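You operate a simulated robot arm through the tools that you are given. There is no shell and no other tool.

Carry out the task below with a simulated robot arm. There is one attempt and no reset: what you move stays moved.

## Task
Fit the blue pad in the sole press.
Fine: the press is off; pad in the frame, latch over it, guard shut; only then air on, then main switch on.

The check looks at the end state, three seconds after you hand in, the way a careful person would. Anything else that was tipped, shoved, dropped, spilled or broken makes it a failure.

## Robot
A 6-joint arm with a two-finger gripper, fixed in place. Base frame: the origin is on the floor under the middle of its stand, x ahead of it, y to its left, z up. Readings come in m, rad, newtons and seconds.
With the tool pointing down near the work surface it reaches from about 0.1 to 0.96 m from the base axis. Its first joint turns from -2.897 to 2.897 rad. Payload 3.43 kg.
Tool frame: the origin (TCP) lies between the finger pads and is the grasp point; the fingertips stand 0.02 m ahead of it; z points along the fingers, y is the line along which they close. The gripper opens to 0.19 m; its body begins 0.248 m behind the TCP.
Orientation is that of the tool frame in the base frame, as [roll, pitch, yaw] about the fixed x, y, z axes, in that order (R = Rz(yaw) Ry(pitch) Rx(roll)). With the fingers straight down and closing along the base's y, the tool's x points along the base's -x, its y along +y and its z along -z.

## Interface
- The arm moves only by the tool apply_moves. Its argument "motion" is a list of rows, each a list of 6 numbers: the shift along the tool's x, y, z in units of 50 mm (1.0 is 50 mm), then the turn, a rotation vector about the tool's x, y, z in units of 6 degrees (1.0 is 6 degrees). In form: [[x, y, z, rx, ry, rz], ...]. A call has 1 to 20 rows; each row shifts and turns the commanded pose from where the row before left it, along the tool's axes as they then stand. "fingers" is the opening, from 0 (shut) to 1 (fully open), set as the call begins (left out, the last holds). A call with a number of a shift or a turn outside -1 to 1 is refused whole. A row lasts 0.2 s, in which the tool goes at most 0.05 m and 0.15 rad; a call with a longer step from one row to the next is refused whole, and so is a gripper value outside its range. Where a pose cannot be reached the arm comes as near as it can. A force on the tool above 90 N (or 10 N above the force at the start of the call, whichever is more), or a blocked arm, ends the call early, and 0.2 s more pass. Each finger travels about 0.045 m/s and halts on what it meets, pressing with about 40 N; the grip force reading is that of the motor and also rises with nothing between the fingers. The clock runs only during rows and for 0.2 s after the last one: add rows that do not move to give the fingers time. It gives the time, the measured TCP pose, the force on the tool (base axes), the opening and the grip force at its end, in the units of the frame above (readings bear some noise), with the torque about the TCP (base axes, N m) and any sound that the robot's microphone picked up.
- Cameras (640 x 400 px; columns grow to the right, rows downward): "scene" is fixed at [0.0493, 0.6486, 1.7286]; the picture's right is [-0.47, -0.88, 0.00], its down [-0.52, 0.28, -0.81] and it looks along [0.71, -0.38, -0.59] (base axes); focal length 315 px, centre (320, 200). "wrist" rides on the gripper at [0.07, -0.008, -0.288] in the tool frame; the picture's right is [0.12, 0.99, 0.00], its down [-0.96, 0.12, -0.25] and it looks along [-0.25, 0.03, 0.97] (tool axes); focal length 261 px, centre (320, 200).
- grab_frame(camera): a new picture of that camera. It takes no simulated time.
- raise_lower(by): slides the trunk up (or, below 0, down) by that many m; the arm rides with it, the base frame stays. It gives what a move gives, with no picture.
- pixel_to_xyz(camera, pixels): for up to 12 pixels [column, row] of the newest picture of that camera ("zoom" is the newest enlarged one), the place [x, y, z] in the base frame of the surface seen there, good to about 0.002 m. It takes no simulated time.
- inspect(camera, box): a new picture of the part [left, top, right, bottom] of that camera's present view, enlarged. It takes no simulated time.
- hand_in(): hands the job in; it is judged then, once.

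Unless the task says otherwise, let go and move clear before handing in.

The tools are called as name(argument=value, ...) on one line, values as JSON. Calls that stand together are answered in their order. apply_moves: Moves the arm, as the interface text tells. Its arguments: {"type":"object","properties":{"motion":{"type":"array","items":{"type":"array","items":{"type":"number"}}},"fingers":{"type":"number"}},"required":["motion"]} The other tools are called the same way: raise_lower (by) moves the trunk up or down; grab_frame (camera) takes a picture; pixel_to_xyz (camera, pixels) gives the place of the surface under pixels of a picture; inspect (camera, box) takes an enlarged picture of a part of a camera's view; hand_in () hands the job in.

At the start:

```text
clock: 0.0
tool_pos: [0.4856, 0.3331, 1.3423]
tcp_rot: [-3.141, 0.0, 3.141]
contact_force: [0.1, 0.6, 0.1]
wrist_torque: [0.02, -0.01, 0.01]
grip_width: 0.1898
finger_force: 0.1
trunk travel left (down, up): [-0.175, 0.065]
```

scene: 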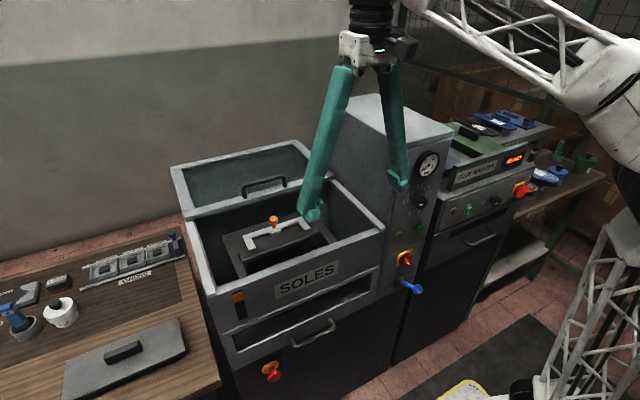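
wrist: 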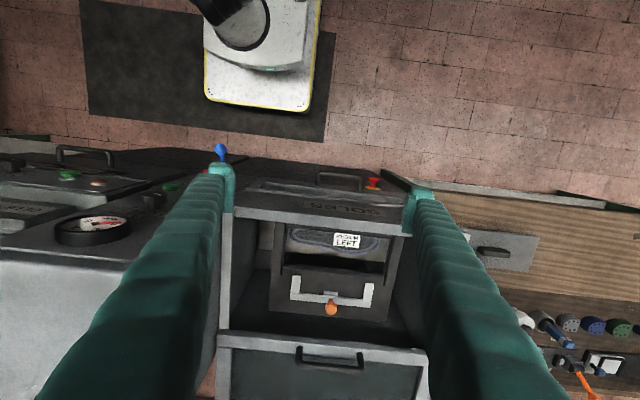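

The scene shows the sole press with an open lid (guard, ~240,170), a frame with a white latch and orange knob (~275,230), and a blue lever (~412,287). I'll zoom in on several areas first.

inspect(camera="scene", box=[160, 130, 400, 280])

inspect(camera="scene", box=[200, 240, 440, 390])

inspect(camera="scene", box=[0, 220, 240, 400])

inspect(camera="scene", box=[380, 90, 620, 240])

inspect(camera="wrist", box=[200, 160, 440, 400])

```text
2.67 times, centred on (280, 205) of scene
```

zoom: 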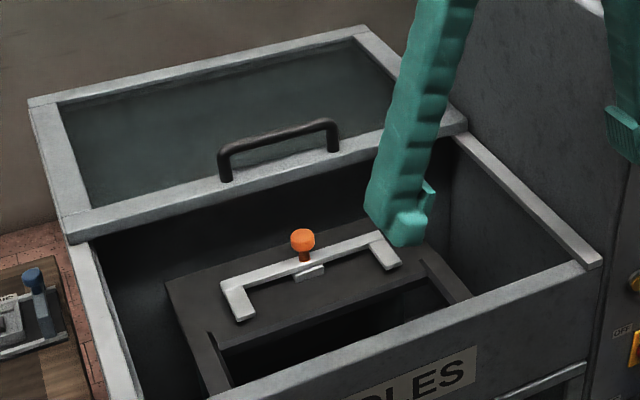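

```text
2.67 times, centred on (320, 315) of scene
```

zoom: 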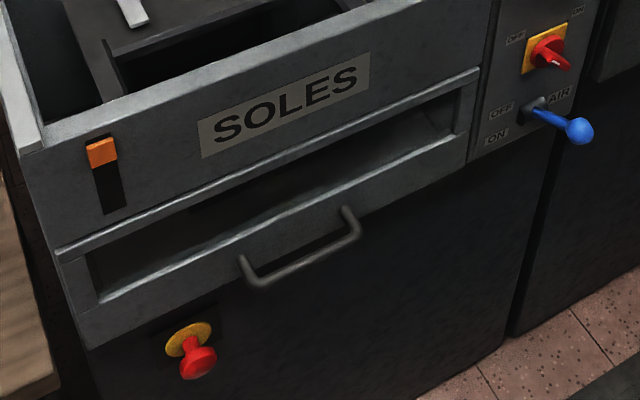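

```text
2.22 times, centred on (120, 310) of scene
```

zoom: 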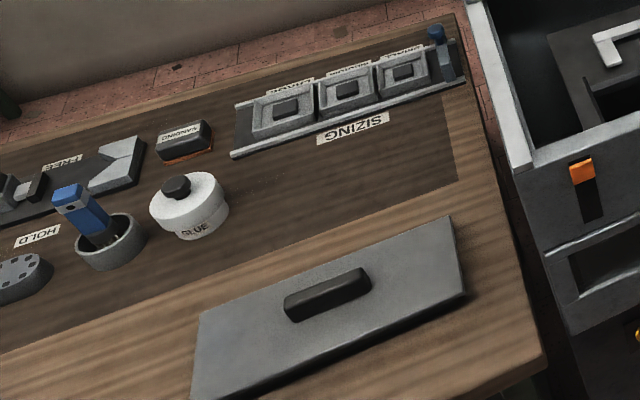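

```text
2.67 times, centred on (500, 165) of scene
```

zoom: 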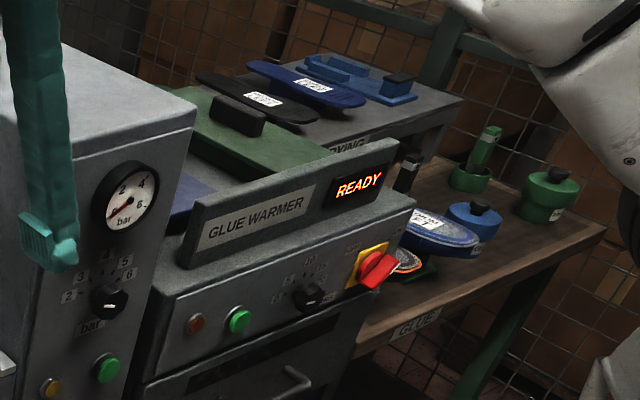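

```text
1.67 times, centred on (320, 280) of wrist
```

zoom: 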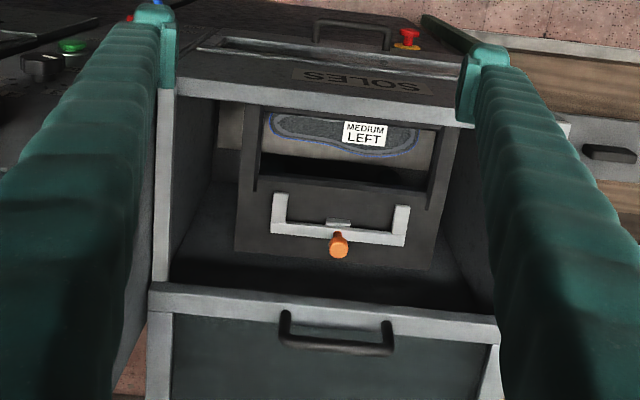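

The frame holds something labelled "MEDIUM LEFT" with a blue outline (wrist ~345,241). There are several blue things near the glue warmer (scene ~510,120; 545,175). I'll measure these places and zoom more.

inspect(camera="scene", box=[440, 95, 600, 195])

inspect(camera="wrist", box=[260, 200, 420, 330])

pixel_to_xyz(camera="scene", pixels=[[273, 219], [250, 240], [300, 222], [263, 186], [172, 168], [308, 143], [190, 222], [384, 232], [208, 292], [378, 268], [404, 258], [416, 288]])

pixel_to_xyz(camera="scene", pixels=[[515, 118], [490, 128], [545, 177], [520, 160], [470, 140], [521, 189], [530, 176], [238, 300], [310, 335], [272, 372], [470, 160], [125, 350]])

pixel_to_xyz(camera="wrist", pixels=[[345, 241], [310, 240], [380, 245], [330, 308], [295, 280], [370, 288], [325, 265], [320, 215], [330, 355], [320, 340], [285, 290], [395, 250]])

```text
4.00 times, centred on (520, 145) of scene
```

zoom: 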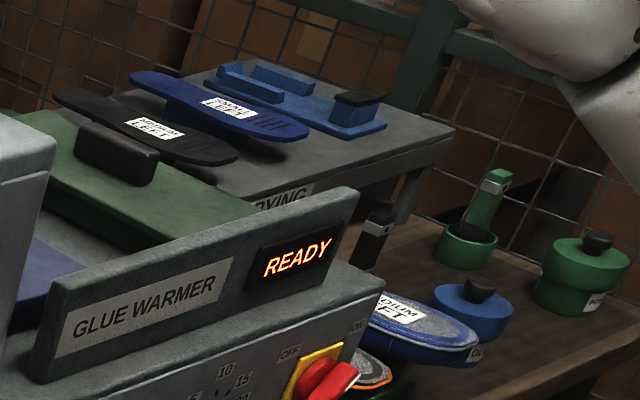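

```text
3.08 times, centred on (340, 265) of wrist
```

zoom: 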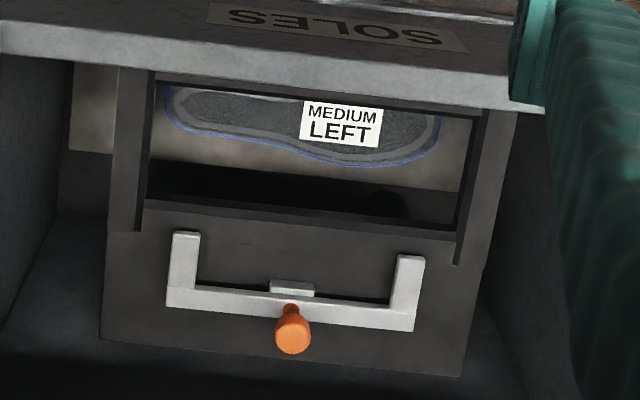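

```text
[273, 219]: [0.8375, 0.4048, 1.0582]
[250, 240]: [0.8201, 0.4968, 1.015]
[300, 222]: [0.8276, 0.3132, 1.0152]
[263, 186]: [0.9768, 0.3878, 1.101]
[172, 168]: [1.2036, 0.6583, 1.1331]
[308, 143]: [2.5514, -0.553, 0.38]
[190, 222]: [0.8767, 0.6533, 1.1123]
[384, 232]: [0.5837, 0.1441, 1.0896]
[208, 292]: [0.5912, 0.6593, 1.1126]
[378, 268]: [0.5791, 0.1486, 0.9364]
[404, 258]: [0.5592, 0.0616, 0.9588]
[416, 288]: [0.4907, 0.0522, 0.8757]
```

```text
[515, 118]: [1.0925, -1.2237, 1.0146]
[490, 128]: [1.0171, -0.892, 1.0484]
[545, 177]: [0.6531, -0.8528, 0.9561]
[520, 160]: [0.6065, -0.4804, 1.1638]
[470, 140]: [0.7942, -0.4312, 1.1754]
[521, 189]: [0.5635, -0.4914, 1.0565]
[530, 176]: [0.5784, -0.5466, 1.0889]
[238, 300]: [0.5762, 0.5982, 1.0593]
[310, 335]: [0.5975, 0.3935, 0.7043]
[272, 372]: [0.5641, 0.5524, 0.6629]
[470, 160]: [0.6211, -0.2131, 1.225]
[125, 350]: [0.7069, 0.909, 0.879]
```

```text
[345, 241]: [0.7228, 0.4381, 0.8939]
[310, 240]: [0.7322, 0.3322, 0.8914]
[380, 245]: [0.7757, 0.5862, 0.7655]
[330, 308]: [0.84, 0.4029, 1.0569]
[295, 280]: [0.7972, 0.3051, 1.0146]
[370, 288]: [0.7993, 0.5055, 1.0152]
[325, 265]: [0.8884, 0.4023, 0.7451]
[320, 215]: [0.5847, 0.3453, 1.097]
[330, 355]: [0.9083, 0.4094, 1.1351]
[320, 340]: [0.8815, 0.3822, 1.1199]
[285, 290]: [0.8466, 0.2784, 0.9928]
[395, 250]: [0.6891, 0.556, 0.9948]
```

The press's gauge column and glue warmer lie between me and the right side; I need heights before moving there. Measuring column top (scene ~375,110) and other objects.

pixel_to_xyz(camera="scene", pixels=[[360, 105], [445, 130], [410, 150], [428, 165], [345, 130], [455, 150], [444, 165], [478, 128], [540, 70], [560, 160], [590, 140], [500, 115]])

pixel_to_xyz(camera="wrist", pixels=[[90, 225], [20, 270], [100, 330], [30, 350], [150, 180], [70, 160], [170, 185], [220, 150], [325, 180], [370, 185], [260, 235], [400, 260]])

```text
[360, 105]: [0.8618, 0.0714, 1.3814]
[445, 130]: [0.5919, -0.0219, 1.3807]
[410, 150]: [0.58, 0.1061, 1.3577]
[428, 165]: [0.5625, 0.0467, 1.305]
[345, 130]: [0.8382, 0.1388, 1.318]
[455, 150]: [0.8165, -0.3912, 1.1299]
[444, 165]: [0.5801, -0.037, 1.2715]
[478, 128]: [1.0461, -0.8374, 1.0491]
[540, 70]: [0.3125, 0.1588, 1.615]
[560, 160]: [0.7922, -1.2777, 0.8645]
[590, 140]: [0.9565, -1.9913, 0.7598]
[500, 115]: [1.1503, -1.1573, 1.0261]
```

```text
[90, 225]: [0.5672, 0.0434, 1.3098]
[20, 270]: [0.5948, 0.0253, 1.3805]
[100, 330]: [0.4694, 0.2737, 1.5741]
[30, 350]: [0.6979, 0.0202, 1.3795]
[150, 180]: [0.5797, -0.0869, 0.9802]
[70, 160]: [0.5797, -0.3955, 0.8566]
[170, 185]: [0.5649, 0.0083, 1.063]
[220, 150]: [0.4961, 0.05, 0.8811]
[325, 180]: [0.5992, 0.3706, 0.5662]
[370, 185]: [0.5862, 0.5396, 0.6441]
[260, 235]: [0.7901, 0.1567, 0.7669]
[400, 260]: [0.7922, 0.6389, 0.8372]
```

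Column top is at z≈1.38 at x>0.59; I'm at x=0.486, so I'll raise the trunk and travel toward −y in front of the column to look at the right-hand side.

raise_lower(by=0.06)

apply_moves(motion=[[0.5, -1, -0.8, 0, 0, 0], [0.5, -1, 0, 0, 0, 0], [0, -1, 0, 0, 0, 0], [0, -1, 0, 0, 0, 0], [0, -1, 0, 0, 0, 0], [0, -1, 0, 0, 0, 0], [0, -1, 0, 0, 0, 0], [0, -1, 0, 0, 0, 0], [0, -1, 0, 0, 0, 0], [0, -1, 0, 0, 0, 0], [0, -1, 0, 0, 0, 0], [0, -1, 0, 0, 0, 0], [0, -1, 0, 0, 0, 0], [0, -1, 0, 0, 0, 0]], fingers=0.2)

grab_frame(camera="wrist")

grab_frame(camera="scene")

```text
clock: 1.0
tool_pos: [0.4858, 0.3337, 1.4017]
tcp_rot: [-3.14, 0.0, 3.141]
contact_force: [-0.5, 0.4, 0.0]
wrist_torque: [0.03, 0.01, -0.01]
grip_width: 0.1901
finger_force: 0.1
trunk travel left (down, up): [-0.235, 0.005]
```

```text
refused: row 1 steps farther than a row can; nothing moved
```

```text
taken
```

wrist: 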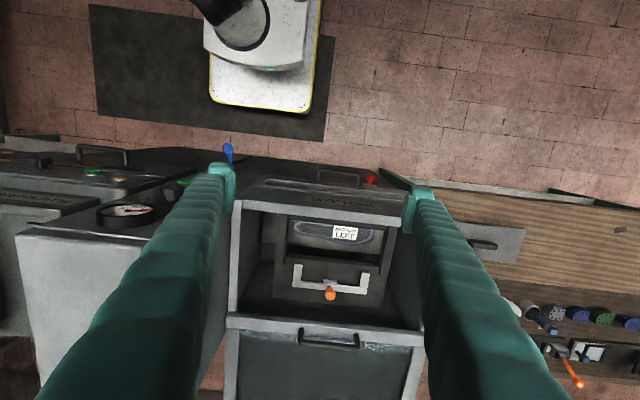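

```text
taken
```

scene: 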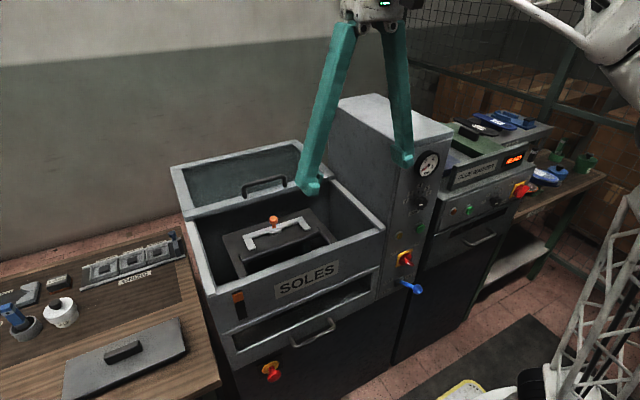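

The trunk rose to z=1.402; the combined step was too long, so I'll travel with single-axis rows.

apply_moves(motion=[[0, 0, -0.8, 0, 0, 0], [1, 0, 0, 0, 0, 0], [0, -1, 0, 0, 0, 0], [0, -1, 0, 0, 0, 0], [0, -1, 0, 0, 0, 0], [0, -1, 0, 0, 0, 0], [0, -1, 0, 0, 0, 0], [0, -1, 0, 0, 0, 0], [0, -1, 0, 0, 0, 0], [0, -1, 0, 0, 0, 0], [0, -1, 0, 0, 0, 0], [0, -1, 0, 0, 0, 0], [0, -1, 0, 0, 0, 0], [0, -1, 0, 0, 0, 0]], fingers=0.2)

grab_frame(camera="wrist")

grab_frame(camera="scene")

```text
clock: 4.0
tool_pos: [0.4355, -0.2698, 1.4102]
tcp_rot: [3.141, 0.001, 3.141]
contact_force: [-0.4, 0.6, -0.3]
wrist_torque: [-0.19, -0.07, 0.01]
grip_width: 0.0381
finger_force: 0.1
out of reach, approached as far as the arm can: row 1
trunk travel left (down, up): [-0.235, 0.005]
```

```text
taken
```

wrist: 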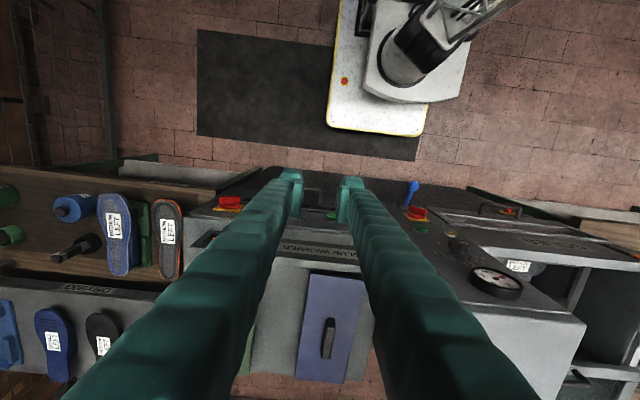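

```text
taken
```

scene: 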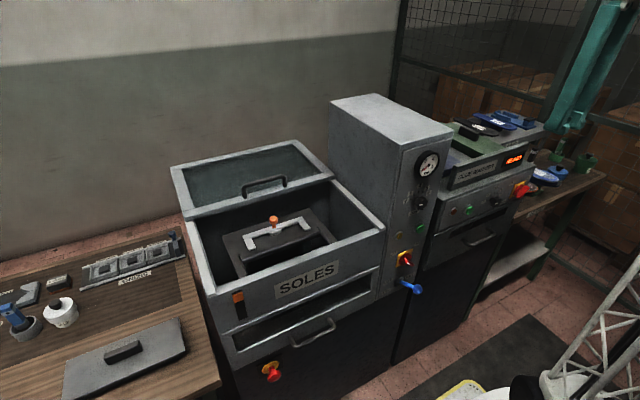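

The wrist view shows a blue rectangular pad with a black bar handle at (330,330) on the glue warmer, green one next to it. I'll measure it.

inspect(camera="wrist", box=[200, 220, 440, 400])

pixel_to_xyz(camera="wrist", pixels=[[325, 337], [330, 323], [326, 353], [313, 275], [362, 280], [342, 383], [297, 375], [340, 300], [310, 340], [250, 350], [350, 345], [275, 320]])

inspect(camera="scene", box=[420, 110, 540, 190])

```text
2.22 times, centred on (320, 310) of wrist
```

zoom: 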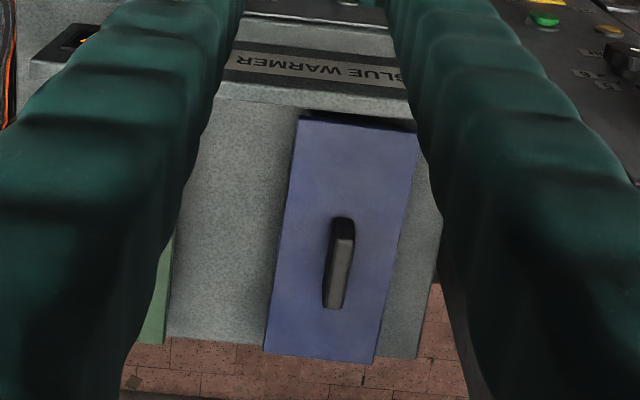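

```text
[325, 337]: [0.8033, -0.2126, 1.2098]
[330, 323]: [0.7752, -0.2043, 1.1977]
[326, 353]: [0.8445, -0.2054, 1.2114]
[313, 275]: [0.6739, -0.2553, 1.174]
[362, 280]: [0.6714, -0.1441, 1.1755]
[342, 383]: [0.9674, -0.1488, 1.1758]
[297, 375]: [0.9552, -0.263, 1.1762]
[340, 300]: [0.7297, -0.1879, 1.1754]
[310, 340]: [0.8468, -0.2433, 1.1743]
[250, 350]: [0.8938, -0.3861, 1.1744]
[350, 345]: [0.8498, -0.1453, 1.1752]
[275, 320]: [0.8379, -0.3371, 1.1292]
```

```text
5.00 times, centred on (480, 150) of scene
```

zoom: 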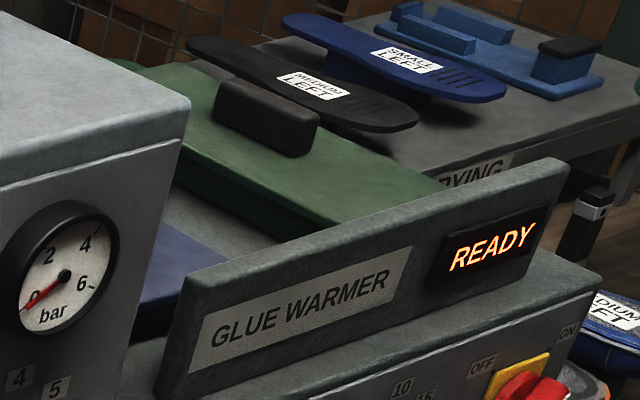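

The blue pad is about 0.29×0.115 m, handle centre near (0.81,−0.208), top of handle z≈1.21. Now I'll zoom on the control panel and the guard.

inspect(camera="scene", box=[376, 235, 440, 305])

inspect(camera="scene", box=[220, 195, 340, 285])

pixel_to_xyz(camera="scene", pixels=[[178, 192], [184, 214], [260, 198], [332, 176], [300, 146], [240, 155], [220, 190], [243, 195], [285, 183], [265, 181], [190, 240], [360, 210]])

inspect(camera="scene", box=[160, 130, 350, 240])

```text
5.71 times, centred on (408, 270) of scene
```

zoom: 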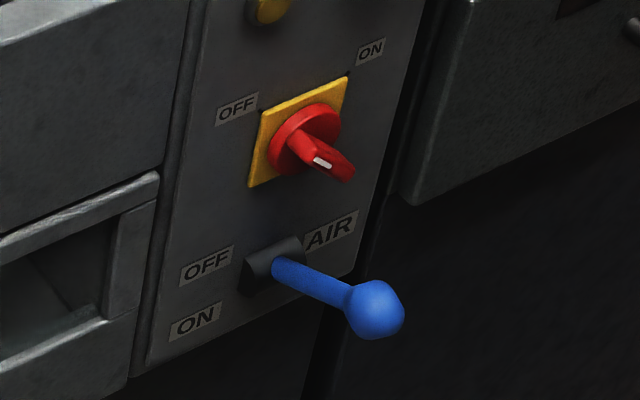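

```text
4.44 times, centred on (280, 240) of scene
```

zoom: 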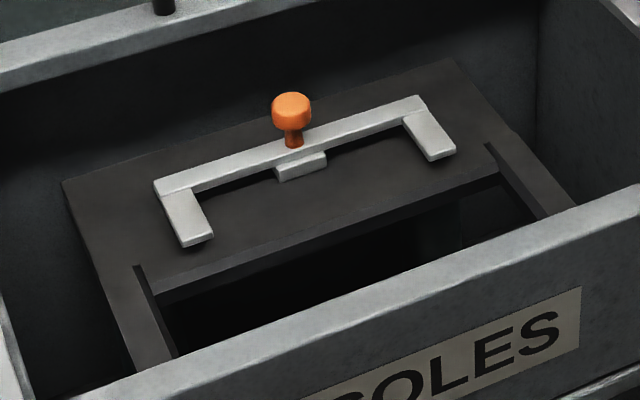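

```text
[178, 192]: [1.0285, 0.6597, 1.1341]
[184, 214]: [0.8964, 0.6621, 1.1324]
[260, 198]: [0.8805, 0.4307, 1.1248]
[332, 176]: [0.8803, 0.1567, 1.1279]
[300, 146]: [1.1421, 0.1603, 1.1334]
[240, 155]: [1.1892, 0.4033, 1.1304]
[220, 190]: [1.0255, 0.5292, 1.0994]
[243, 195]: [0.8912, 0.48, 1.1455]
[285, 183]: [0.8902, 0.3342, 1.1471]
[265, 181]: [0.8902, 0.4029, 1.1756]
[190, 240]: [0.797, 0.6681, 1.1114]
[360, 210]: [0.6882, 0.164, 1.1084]
```

```text
3.37 times, centred on (255, 185) of scene
```

zoom: 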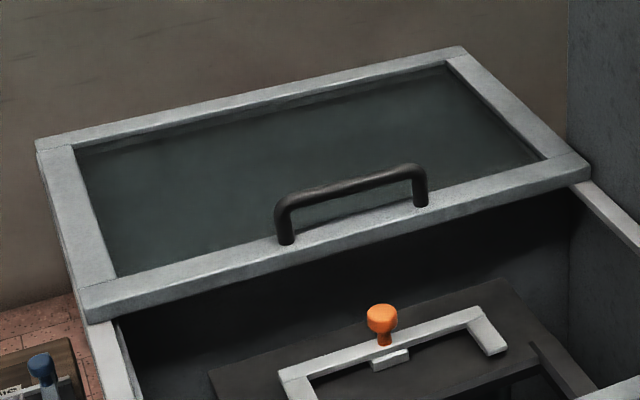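

The guard is a frame lid lying at z≈1.134 behind the box with its handle at x≈0.89 (it should slide toward −x); the latch is a U-bar with an orange knob at (0.8375,0.405,1.058). I'll move over the press with open fingers to see the frame from above.

apply_moves(motion=[[0, 1, 0, 0, 0, 0], [0, 1, 0, 0, 0, 0], [0, 1, 0, 0, 0, 0], [0, 1, 0, 0, 0, 0], [0, 1, 0, 0, 0, 0], [0, 1, 0, 0, 0, 0], [0, 1, 0, 0, 0, 0], [0, 1, 0, 0, 0, 0], [0, 1, 0, 0, 0, 0], [0, 1, 0, 0, 0, 0], [0, 1, 0, 0, 0, 0], [0, 1, 0, 0, 0, 0], [0, 1, 0, 0, 0, 0], [0, 0.5, 0, 0, 0, 0], [-1, 0, 0, 0, 0, 0], [-1, 0, 0, 0, 0, 0], [-1, 0, 0, 0, 0, 0], [-1, 0, 0, 0, 0, 0]], fingers=1.0)

grab_frame(camera="wrist")

inspect(camera="wrist", box=[220, 140, 420, 280])

```text
clock: 7.8
tool_pos: [0.6282, 0.3999, 1.3718]
tcp_rot: [3.138, 0.009, -3.14]
contact_force: [-0.9, -0.3, 0.5]
wrist_torque: [0.02, -0.2, 0.0]
grip_width: 0.19
finger_force: 0.0
out of reach, approached as far as the arm can: row 14, 15, 16, 17, 18
trunk travel left (down, up): [-0.235, 0.005]
```

```text
taken
```

wrist: 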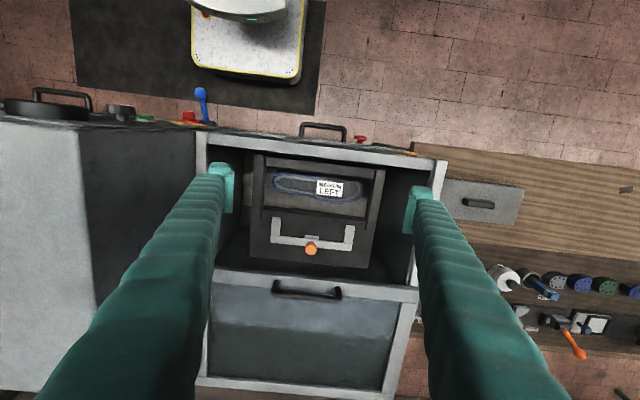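

```text
2.86 times, centred on (320, 210) of wrist
```

zoom: 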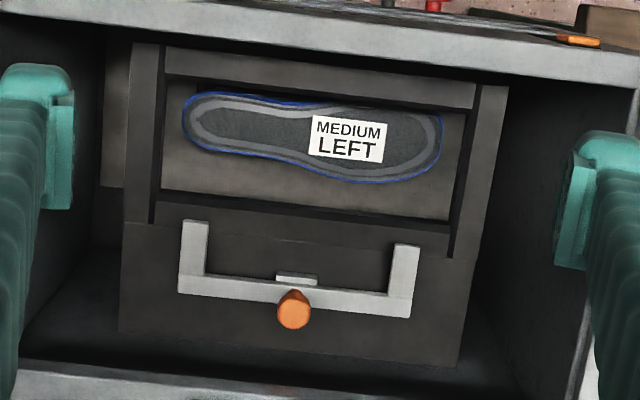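

Now the whole frame is visible. I'll measure its rails, ledges and latch points through this zoom.

pixel_to_xyz(camera="zoom", pixels=[[148, 50], [138, 140], [135, 220], [490, 95], [475, 180], [465, 250], [320, 75], [200, 60], [440, 95], [170, 215], [300, 230], [430, 245]])

pixel_to_xyz(camera="zoom", pixels=[[300, 260], [200, 240], [400, 250], [195, 222], [408, 245], [295, 280], [240, 285], [350, 295], [293, 300], [185, 290], [400, 310], [296, 272]])

pixel_to_xyz(camera="zoom", pixels=[[165, 195], [155, 195], [163, 120], [455, 225], [460, 150], [450, 235], [320, 100], [320, 190], [320, 207], [140, 320], [440, 345], [130, 240]])

```text
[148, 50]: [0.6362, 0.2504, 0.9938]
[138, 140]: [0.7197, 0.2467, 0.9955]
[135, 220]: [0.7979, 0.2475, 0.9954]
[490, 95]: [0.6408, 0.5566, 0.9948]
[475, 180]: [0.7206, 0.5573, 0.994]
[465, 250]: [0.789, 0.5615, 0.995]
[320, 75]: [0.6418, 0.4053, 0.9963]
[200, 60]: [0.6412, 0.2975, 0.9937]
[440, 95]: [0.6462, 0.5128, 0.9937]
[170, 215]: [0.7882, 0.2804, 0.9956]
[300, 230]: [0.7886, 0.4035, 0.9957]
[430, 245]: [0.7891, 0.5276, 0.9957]
```

```text
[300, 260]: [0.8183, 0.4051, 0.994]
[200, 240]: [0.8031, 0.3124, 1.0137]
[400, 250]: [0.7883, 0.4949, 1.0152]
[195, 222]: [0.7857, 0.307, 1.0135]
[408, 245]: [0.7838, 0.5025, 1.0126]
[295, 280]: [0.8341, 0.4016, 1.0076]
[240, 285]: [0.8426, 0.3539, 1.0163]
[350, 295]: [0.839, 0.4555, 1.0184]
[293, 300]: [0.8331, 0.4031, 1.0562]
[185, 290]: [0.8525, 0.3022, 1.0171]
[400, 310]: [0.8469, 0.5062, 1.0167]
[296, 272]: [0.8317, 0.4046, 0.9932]
```

```text
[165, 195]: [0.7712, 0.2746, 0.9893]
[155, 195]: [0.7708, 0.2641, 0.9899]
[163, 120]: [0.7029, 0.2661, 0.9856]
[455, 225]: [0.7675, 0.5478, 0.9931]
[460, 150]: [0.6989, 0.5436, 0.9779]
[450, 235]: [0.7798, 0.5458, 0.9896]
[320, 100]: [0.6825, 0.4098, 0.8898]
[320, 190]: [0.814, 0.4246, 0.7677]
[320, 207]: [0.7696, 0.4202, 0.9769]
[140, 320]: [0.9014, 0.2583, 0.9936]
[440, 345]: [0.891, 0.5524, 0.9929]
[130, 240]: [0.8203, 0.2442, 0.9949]
```

Frame top is at z≈0.995, opening roughly x 0.655–0.77, y 0.26–0.545. I'll lower to get a closer look at edges and the latch.

apply_moves(motion=[[0, 0, 1, 0, 0, 0], [0, 0, 1, 0, 0, 0], [0, 0, 1, 0, 0, 0], [0, 0, 0.4, 0, 0, 0]])

grab_frame(camera="wrist")

inspect(camera="wrist", box=[210, 90, 430, 230])

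```text
clock: 8.8
tool_pos: [0.6276, 0.4025, 1.2035]
tcp_rot: [-3.142, 0.0, 3.14]
contact_force: [0.1, -0.3, -0.7]
wrist_torque: [0.01, 0.0, 0.0]
grip_width: 0.1903
finger_force: 0.0
trunk travel left (down, up): [-0.235, 0.005]
```

```text
taken
```

wrist: 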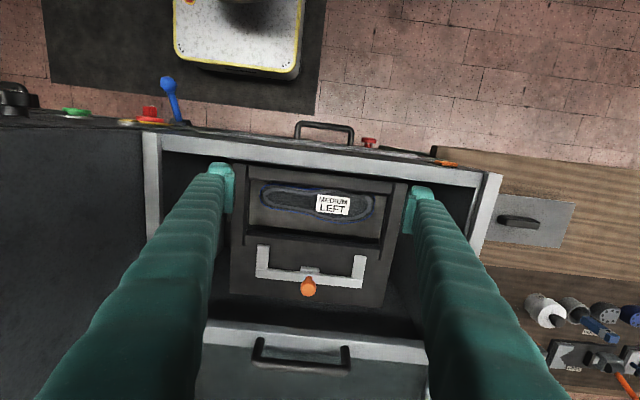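

```text
2.86 times, centred on (320, 160) of wrist
```

zoom: 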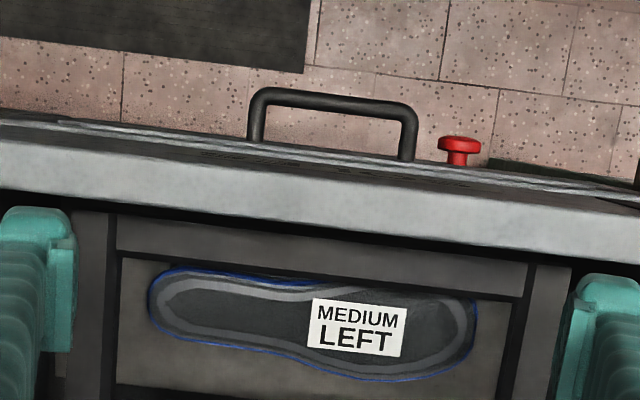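

inspect(camera="wrist", box=[215, 150, 425, 310])

```text
2.50 times, centred on (320, 230) of wrist
```

zoom: 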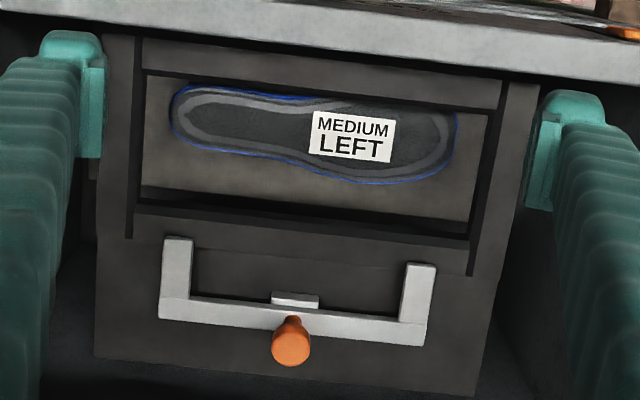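

pixel_to_xyz(camera="zoom", pixels=[[131, 120], [137, 120], [140, 120], [145, 120], [128, 215], [133, 215], [140, 215], [147, 205], [131, 235], [468, 270], [474, 240], [464, 240]])

pixel_to_xyz(camera="zoom", pixels=[[484, 160], [488, 160], [492, 160], [498, 160], [502, 160], [320, 86], [320, 90], [320, 65], [320, 223], [320, 219], [320, 212], [320, 245]])

pixel_to_xyz(camera="zoom", pixels=[[175, 238], [188, 240], [162, 240], [178, 237], [418, 264], [432, 268], [295, 297], [280, 300], [315, 305], [290, 345], [275, 350], [310, 350]])

```text
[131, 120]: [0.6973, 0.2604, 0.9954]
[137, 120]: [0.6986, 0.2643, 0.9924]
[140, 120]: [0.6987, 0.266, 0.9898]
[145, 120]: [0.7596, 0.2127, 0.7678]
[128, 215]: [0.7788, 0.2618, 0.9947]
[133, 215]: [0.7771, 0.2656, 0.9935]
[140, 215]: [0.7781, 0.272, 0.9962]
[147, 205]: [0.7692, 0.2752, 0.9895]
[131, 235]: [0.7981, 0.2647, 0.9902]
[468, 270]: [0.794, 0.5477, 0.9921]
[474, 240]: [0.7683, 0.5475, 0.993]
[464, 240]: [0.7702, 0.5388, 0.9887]
```

```text
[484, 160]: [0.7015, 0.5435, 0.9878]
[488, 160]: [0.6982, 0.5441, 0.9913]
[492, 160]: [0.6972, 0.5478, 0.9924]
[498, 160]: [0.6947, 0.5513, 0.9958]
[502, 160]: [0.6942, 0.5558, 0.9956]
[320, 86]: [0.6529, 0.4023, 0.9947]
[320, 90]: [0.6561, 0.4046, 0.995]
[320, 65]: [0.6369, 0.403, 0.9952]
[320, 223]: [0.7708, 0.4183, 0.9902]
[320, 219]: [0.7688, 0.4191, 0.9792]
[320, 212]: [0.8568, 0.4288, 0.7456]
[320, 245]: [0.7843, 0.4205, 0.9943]
```

```text
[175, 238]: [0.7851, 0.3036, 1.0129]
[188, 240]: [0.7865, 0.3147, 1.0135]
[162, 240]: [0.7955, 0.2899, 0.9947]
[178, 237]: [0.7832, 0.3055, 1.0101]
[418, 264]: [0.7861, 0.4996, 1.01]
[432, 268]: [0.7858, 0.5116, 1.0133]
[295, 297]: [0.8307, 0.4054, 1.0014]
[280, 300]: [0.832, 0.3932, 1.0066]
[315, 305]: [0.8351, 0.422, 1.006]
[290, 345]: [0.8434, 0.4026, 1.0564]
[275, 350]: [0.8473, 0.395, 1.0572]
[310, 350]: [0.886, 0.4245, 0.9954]
```

inspect(camera="scene", box=[226, 225, 276, 285])

inspect(camera="scene", box=[290, 210, 350, 260])

inspect(camera="wrist", box=[235, 215, 295, 275])

inspect(camera="wrist", box=[350, 160, 410, 270])

```text
6.67 times, centred on (251, 255) of scene
```

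zoom: 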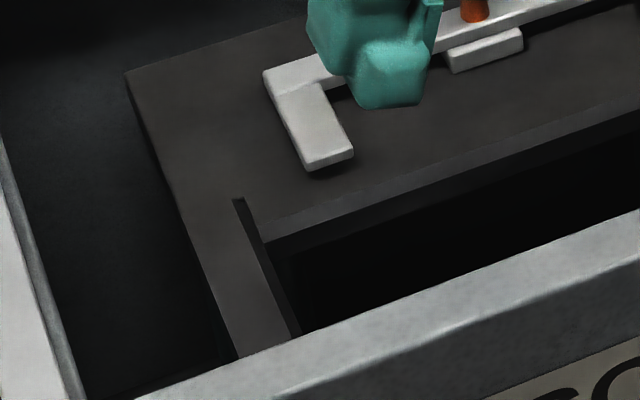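

```text
8.00 times, centred on (320, 235) of scene
```

zoom: 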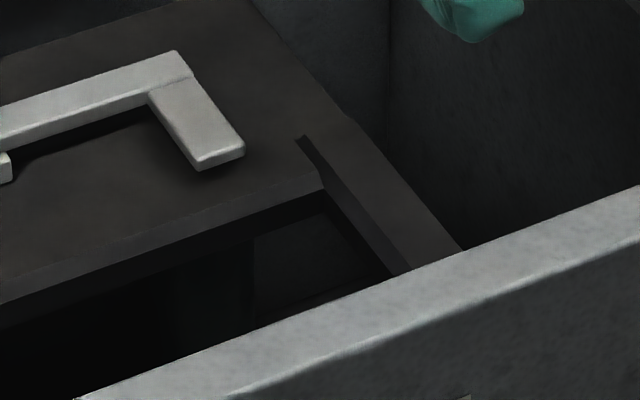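

```text
6.67 times, centred on (265, 245) of wrist
```

zoom: 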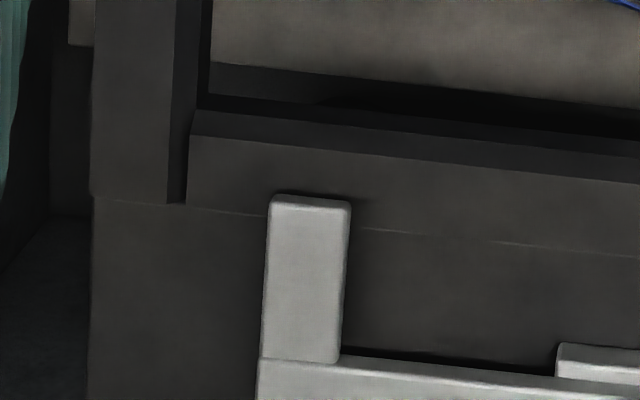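

```text
3.64 times, centred on (380, 215) of wrist
```

zoom: 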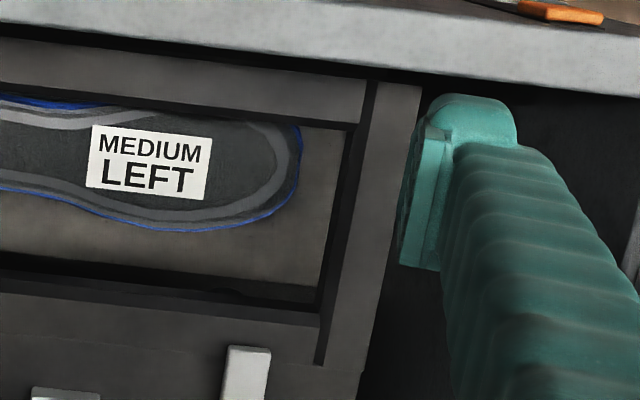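

The opening measures about x 0.658–0.770, y 0.264–0.547, with walls ~20 mm deep. Now I'll go back around the column to look closely at the blue pad's shape and size.

apply_moves(motion=[[0, 0, -1, 0, 0, 0], [0, 0, -1, 0, 0, 0], [0, 0, -1, 0, 0, 0], [1, 0, 0, 0, 0, 0], [1, 0, 0, 0, 0, 0], [1, 0, 0, 0, 0, 0], [1, 0, 0, 0, 0, 0], [0, -1, 0, 0, 0, 0], [0, -1, 0, 0, 0, 0], [0, -1, 0, 0, 0, 0], [0, -1, 0, 0, 0, 0], [0, -1, 0, 0, 0, 0], [0, -1, 0, 0, 0, 0], [0, -1, 0, 0, 0, 0], [0, -1, 0, 0, 0, 0], [0, -1, 0, 0, 0, 0], [0, -1, 0, 0, 0, 0], [0, -1, 0, 0, 0, 0], [0, -1, 0, 0, 0, 0]], fingers=0.4)

inspect(camera="scene", box=[235, 205, 325, 260])

inspect(camera="scene", box=[440, 120, 510, 175])

```text
clock: 12.8
tool_pos: [0.4281, -0.1982, 1.3545]
tcp_rot: [3.141, 0.001, 3.141]
contact_force: [-1.2, -0.5, 0.8]
wrist_torque: [-0.16, -0.12, 0.0]
grip_width: 0.076
finger_force: 0.1
trunk travel left (down, up): [-0.235, 0.005]
```

```text
7.11 times, centred on (280, 232) of scene
```

zoom: 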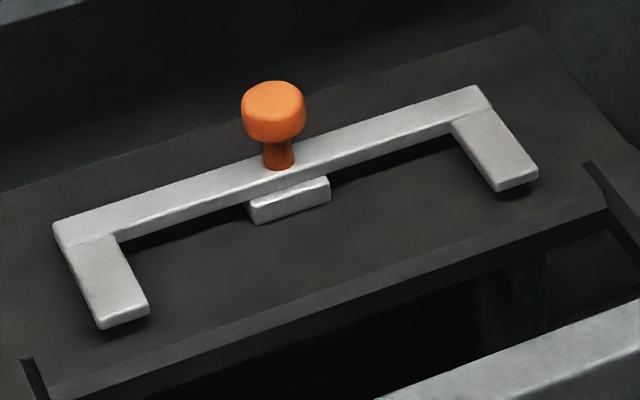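

```text
7.27 times, centred on (475, 148) of scene
```

zoom: 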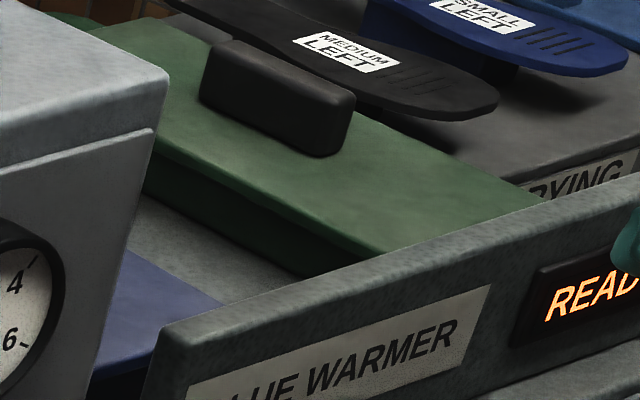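

The green pad shows a thin top flange over a smaller plug body, so the blue one likely does too. I'll move over the blue pad with open fingers for a close view.

apply_moves(motion=[[0, -0.3, -0.6, 0, 0, 0], [-1, 0, 0, 0, 0, 0], [-1, 0, 0, 0, 0, 0], [-1, 0, 0, 0, 0, 0], [-1, 0, 0, 0, 0, 0], [0, 0, 0, 0, 0, 0]], fingers=1.0)

grab_frame(camera="wrist")

inspect(camera="wrist", box=[220, 170, 420, 330])

```text
clock: 14.2
tool_pos: [0.6281, -0.2139, 1.3832]
tcp_rot: [3.141, -0.001, -3.141]
contact_force: [0.0, 0.2, -0.5]
wrist_torque: [0.09, 0.12, -0.01]
grip_width: 0.1901
finger_force: 0.2
trunk travel left (down, up): [-0.235, 0.005]
```

```text
taken
```

wrist: 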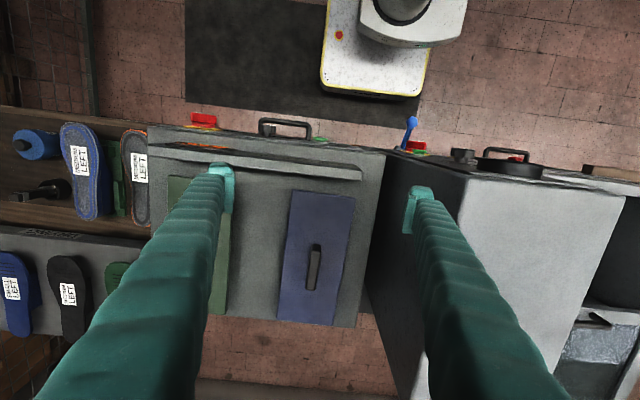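

```text
2.50 times, centred on (320, 250) of wrist
```

zoom: 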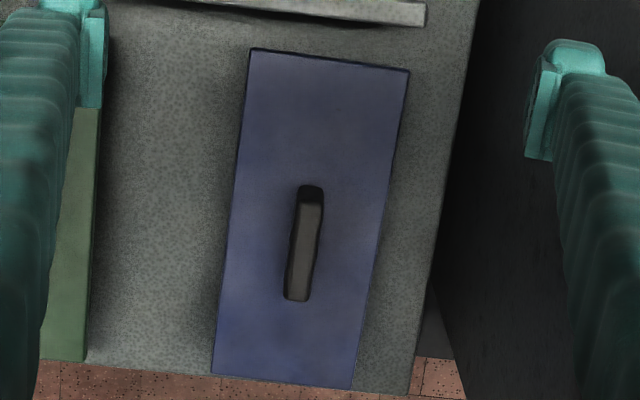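

pixel_to_xyz(camera="zoom", pixels=[[253, 53], [407, 74], [352, 386], [215, 370], [311, 200], [296, 295], [298, 240], [317, 240], [306, 265], [330, 62], [245, 200], [385, 200]])

pixel_to_xyz(camera="zoom", pixels=[[310, 190], [308, 205], [290, 260], [292, 265], [318, 225], [303, 296], [288, 297], [320, 195], [150, 200], [400, 250], [285, 379], [240, 200]])

```text
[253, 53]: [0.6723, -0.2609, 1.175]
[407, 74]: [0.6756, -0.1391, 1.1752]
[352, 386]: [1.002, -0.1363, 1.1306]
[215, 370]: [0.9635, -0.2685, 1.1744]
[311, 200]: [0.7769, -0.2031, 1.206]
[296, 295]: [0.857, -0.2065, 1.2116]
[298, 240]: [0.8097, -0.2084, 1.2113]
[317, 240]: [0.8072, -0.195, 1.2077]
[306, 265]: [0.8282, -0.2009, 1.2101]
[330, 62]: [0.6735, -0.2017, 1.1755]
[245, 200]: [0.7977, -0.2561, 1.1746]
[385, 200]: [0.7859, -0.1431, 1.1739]
```

```text
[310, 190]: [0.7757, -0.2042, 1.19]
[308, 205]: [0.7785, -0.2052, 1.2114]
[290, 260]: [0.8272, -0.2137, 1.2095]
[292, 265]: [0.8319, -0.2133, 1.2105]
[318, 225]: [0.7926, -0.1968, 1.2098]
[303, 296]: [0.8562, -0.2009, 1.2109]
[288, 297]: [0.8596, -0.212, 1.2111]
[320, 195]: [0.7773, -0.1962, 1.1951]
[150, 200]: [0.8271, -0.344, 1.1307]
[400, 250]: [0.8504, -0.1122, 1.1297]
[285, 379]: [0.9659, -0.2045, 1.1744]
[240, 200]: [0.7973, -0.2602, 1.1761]
```

The flange is ~0.295×0.122 m, centred at (0.819,−0.204), turned about −1.5°; its handle runs x 0.776–0.859 at y≈−0.205, z 1.175–1.211. The flange is larger than the 0.285×0.113 opening, so it will sit on the frame with the plug inside. I'll move above the handle and descend.

apply_moves(motion=[[0, 0, 0.8, 0, 0, 0], [-1, 0, 0, 0, 0, 0], [-1, 0, 0, 0, 0, 0], [-1, 0, 0, 0, 0, 0], [-0.788, 0.18, 0, 0, 0, 0.27], [0, 0, 0.6, 0, 0, 0], [0, 0, 0, 0, 0, 0]], fingers=0.4)

grab_frame(camera="wrist")

grab_frame(camera="scene")

```text
clock: 15.8
tool_pos: [0.8145, -0.2029, 1.304]
tcp_rot: [-3.14, 0.002, 3.114]
contact_force: [-0.2, -0.2, 0.0]
wrist_torque: [-0.03, -0.05, 0.03]
grip_width: 0.0762
finger_force: 0.0
out of reach, approached as far as the arm can: row 5
trunk travel left (down, up): [-0.235, 0.005]
```

```text
taken
```

wrist: 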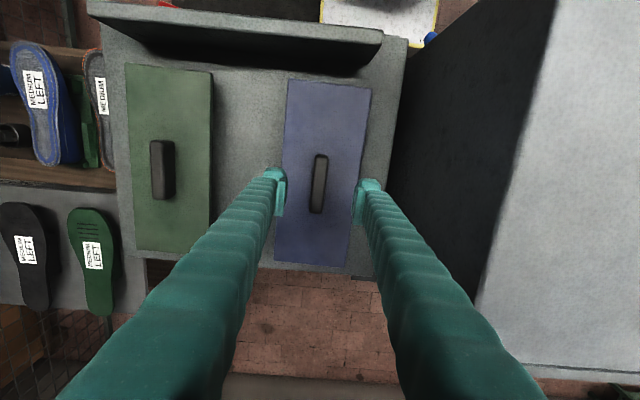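

```text
taken
```

scene: 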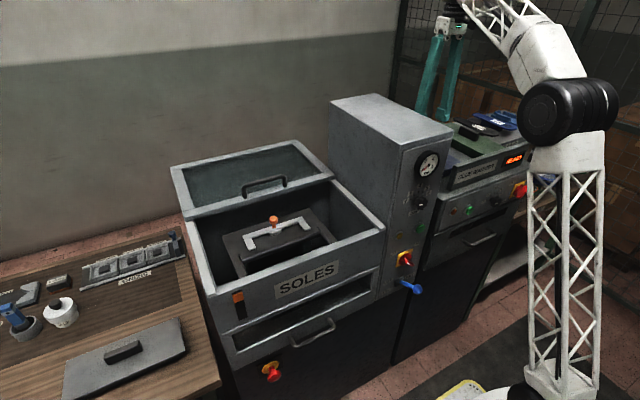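

The handle is visible between fingers at wrist (318,183). I'll re-measure it and the pad corners from this closer view.

pixel_to_xyz(camera="wrist", pixels=[[318, 183], [321, 160], [314, 208], [290, 83], [370, 92], [350, 262], [276, 255], [324, 180], [313, 190], [318, 200]])

inspect(camera="wrist", box=[260, 60, 400, 280])

```text
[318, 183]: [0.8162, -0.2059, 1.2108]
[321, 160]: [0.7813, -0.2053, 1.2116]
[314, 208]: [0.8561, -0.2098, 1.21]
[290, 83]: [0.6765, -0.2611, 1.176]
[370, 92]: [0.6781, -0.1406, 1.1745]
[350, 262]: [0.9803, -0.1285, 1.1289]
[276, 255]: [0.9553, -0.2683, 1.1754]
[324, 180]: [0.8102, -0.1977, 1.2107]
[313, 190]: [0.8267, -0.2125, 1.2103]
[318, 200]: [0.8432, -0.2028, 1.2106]
```

```text
1.82 times, centred on (330, 170) of wrist
```

zoom: 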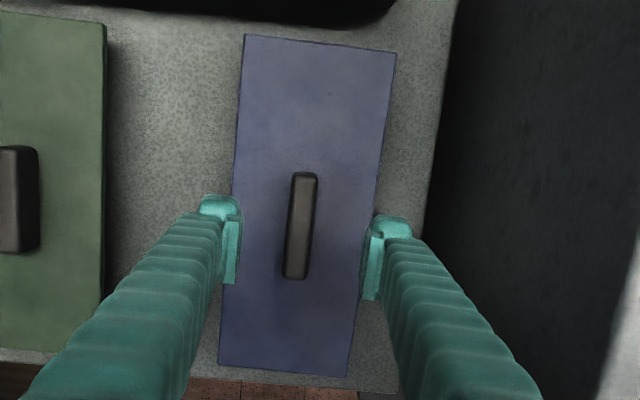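

Handle centre is (0.818,−0.206). I'll descend to z≈1.203 and close.

apply_moves(motion=[[-0.07, -0.06, 0.9, 0, 0, 0], [0, 0, 0.8, 0, 0, 0], [0, 0, 0.3, 0, 0, 0], [0, 0, 0, 0, 0, 0]])

apply_moves(motion=[[0, 0, 0, 0, 0, 0], [0, 0, 0, 0, 0, 0], [0, 0, 0, 0, 0, 0], [0, 0, 0, 0, 0, 0], [0, 0, 0, 0, 0, 0], [0, 0, 0, 0, 0, 0]], fingers=0.0)

grab_frame(camera="wrist")

```text
clock: 16.8
tool_pos: [0.816, -0.205, 1.2055]
tcp_rot: [-3.141, 0.0, 3.114]
contact_force: [0.8, 0.4, -0.1]
wrist_torque: [0.0, 0.02, 0.02]
grip_width: 0.076
finger_force: 0.2
trunk travel left (down, up): [-0.235, 0.005]
```

```text
clock: 18.2
tool_pos: [0.8162, -0.2061, 1.2061]
tcp_rot: [3.141, -0.002, 3.114]
contact_force: [0.2, 5.0, -1.1]
wrist_torque: [-0.05, -0.17, -0.04]
grip_width: 0.0213
finger_force: 39.9
trunk travel left (down, up): [-0.235, 0.005]
```

```text
taken
```

wrist: 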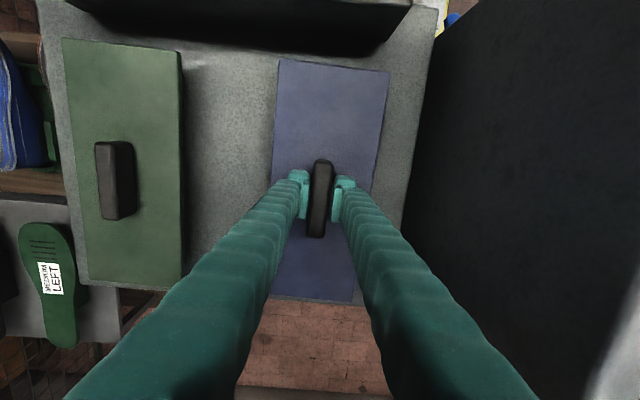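

Gripped at width 0.0213. I'll lift straight up and check the load.

apply_moves(motion=[[0, 0, -0.3, 0, 0, 0], [0, 0, -0.5, 0, 0, 0], [0, 0, -0.6, 0, 0, 0], [0, 0, -0.5, 0, 0, 0], [0, 0, 0, 0, 0, 0]])

grab_frame(camera="wrist")

inspect(camera="scene", box=[410, 60, 530, 190])

```text
clock: 19.4
tool_pos: [0.8153, -0.2078, 1.3011]
tcp_rot: [-3.141, 0.0, 3.114]
contact_force: [-0.2, 1.4, -9.0]
wrist_torque: [0.01, -0.01, -0.02]
grip_width: 0.021
finger_force: 39.5
trunk travel left (down, up): [-0.235, 0.005]
```

```text
taken
```

wrist: 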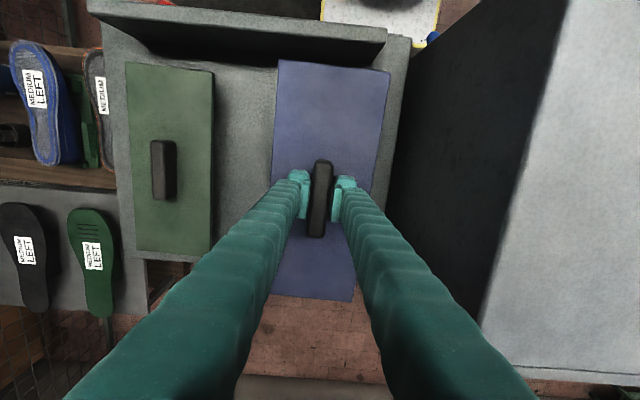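

```text
3.08 times, centred on (470, 125) of scene
```

zoom: 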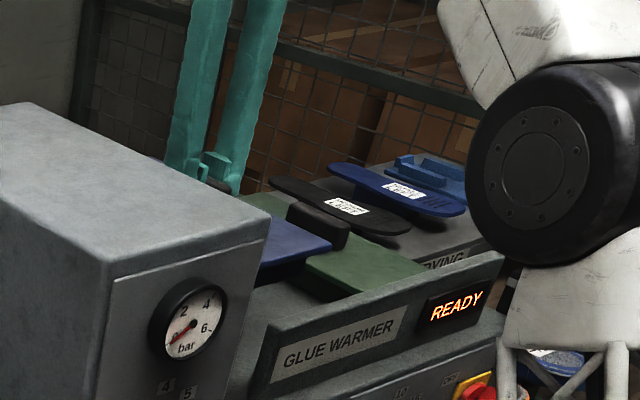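

Load is ~9 N, pad held level; its bottom is near z 1.225, the warmer's front panel top ~1.225. I'll climb while pulling back in small steps.

apply_moves(motion=[[0.1, 0, -0.3, 0, 0, 0], [0.1, 0, -0.3, 0, 0, 0], [0, 0, 0, 0, 0, 0]])

pixel_to_xyz(camera="wrist", pixels=[[340, 40], [200, 25], [380, 45], [240, 30], [330, 64], [280, 62], [388, 70]])

```text
clock: 20.2
tool_pos: [0.8039, -0.2065, 1.3293]
tcp_rot: [-3.14, 0.001, 3.113]
contact_force: [-0.6, 0.2, -8.6]
wrist_torque: [-0.01, 0.05, -0.01]
grip_width: 0.0207
finger_force: 40.0
trunk travel left (down, up): [-0.235, 0.005]
```

```text
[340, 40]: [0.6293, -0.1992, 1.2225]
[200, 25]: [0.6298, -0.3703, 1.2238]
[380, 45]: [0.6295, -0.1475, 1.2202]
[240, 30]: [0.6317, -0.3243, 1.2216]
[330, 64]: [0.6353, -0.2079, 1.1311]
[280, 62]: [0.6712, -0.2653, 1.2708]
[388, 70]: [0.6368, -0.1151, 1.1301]
```

Panel top is z 1.222 and the pad's bottom is now ~1.254, so it's clear. I'll pull back to x≈0.40 while rising to ~1.36.

apply_moves(motion=[[0.9, 0, -0.2, 0, 0, 0], [0.9, 0, -0.2, 0, 0, 0], [0.9, 0, -0.2, 0, 0, 0], [0.9, 0, 0, 0, 0, 0], [0.9, 0, 0, 0, 0, 0], [0.9, 0, 0, 0, 0, 0], [0.9, 0, 0, 0, 0, 0], [0.9, 0, 0, 0, 0, 0], [0.8, 0, 0, 0, 0, 0], [0, 0, 0, 0, 0, 0]])

grab_frame(camera="scene")

grab_frame(camera="wrist")

```text
clock: 22.4
tool_pos: [0.4036, -0.1956, 1.3579]
tcp_rot: [3.141, 0.0, 3.113]
contact_force: [-1.1, -0.2, -9.3]
wrist_torque: [-0.09, -0.06, -0.01]
grip_width: 0.0208
finger_force: 39.9
trunk travel left (down, up): [-0.235, 0.005]
```

```text
taken
```

scene: 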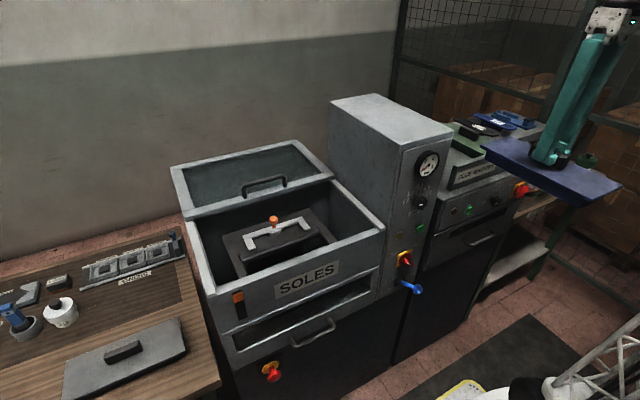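

```text
taken
```

wrist: 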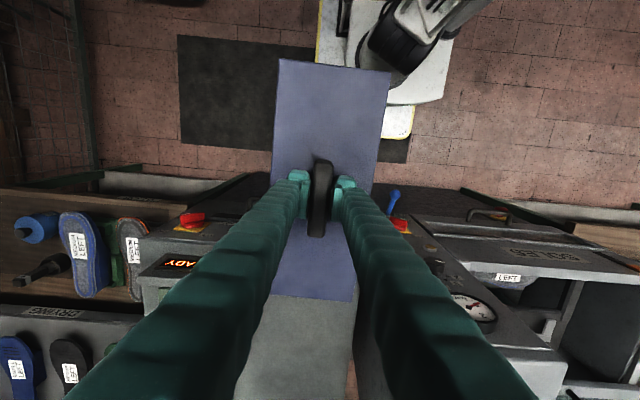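

The pad is clearly in view at scene (555,172). I'll zoom to see its underside, then rotate.

inspect(camera="scene", box=[475, 120, 635, 220])

pixel_to_xyz(camera="scene", pixels=[[484, 148], [572, 195], [620, 183], [572, 204], [530, 172], [571, 199], [600, 195], [618, 190]])

```text
4.00 times, centred on (555, 170) of scene
```

zoom: 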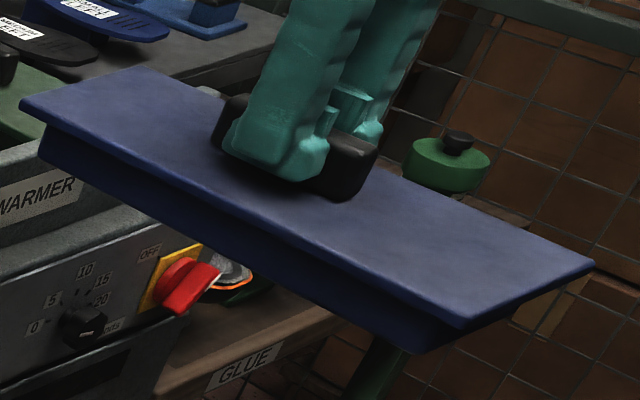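

```text
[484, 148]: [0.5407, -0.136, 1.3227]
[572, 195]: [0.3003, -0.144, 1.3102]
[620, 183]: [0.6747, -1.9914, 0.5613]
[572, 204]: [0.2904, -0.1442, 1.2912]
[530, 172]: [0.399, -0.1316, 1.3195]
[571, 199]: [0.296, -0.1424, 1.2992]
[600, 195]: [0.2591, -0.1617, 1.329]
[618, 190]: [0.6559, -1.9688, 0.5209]
```

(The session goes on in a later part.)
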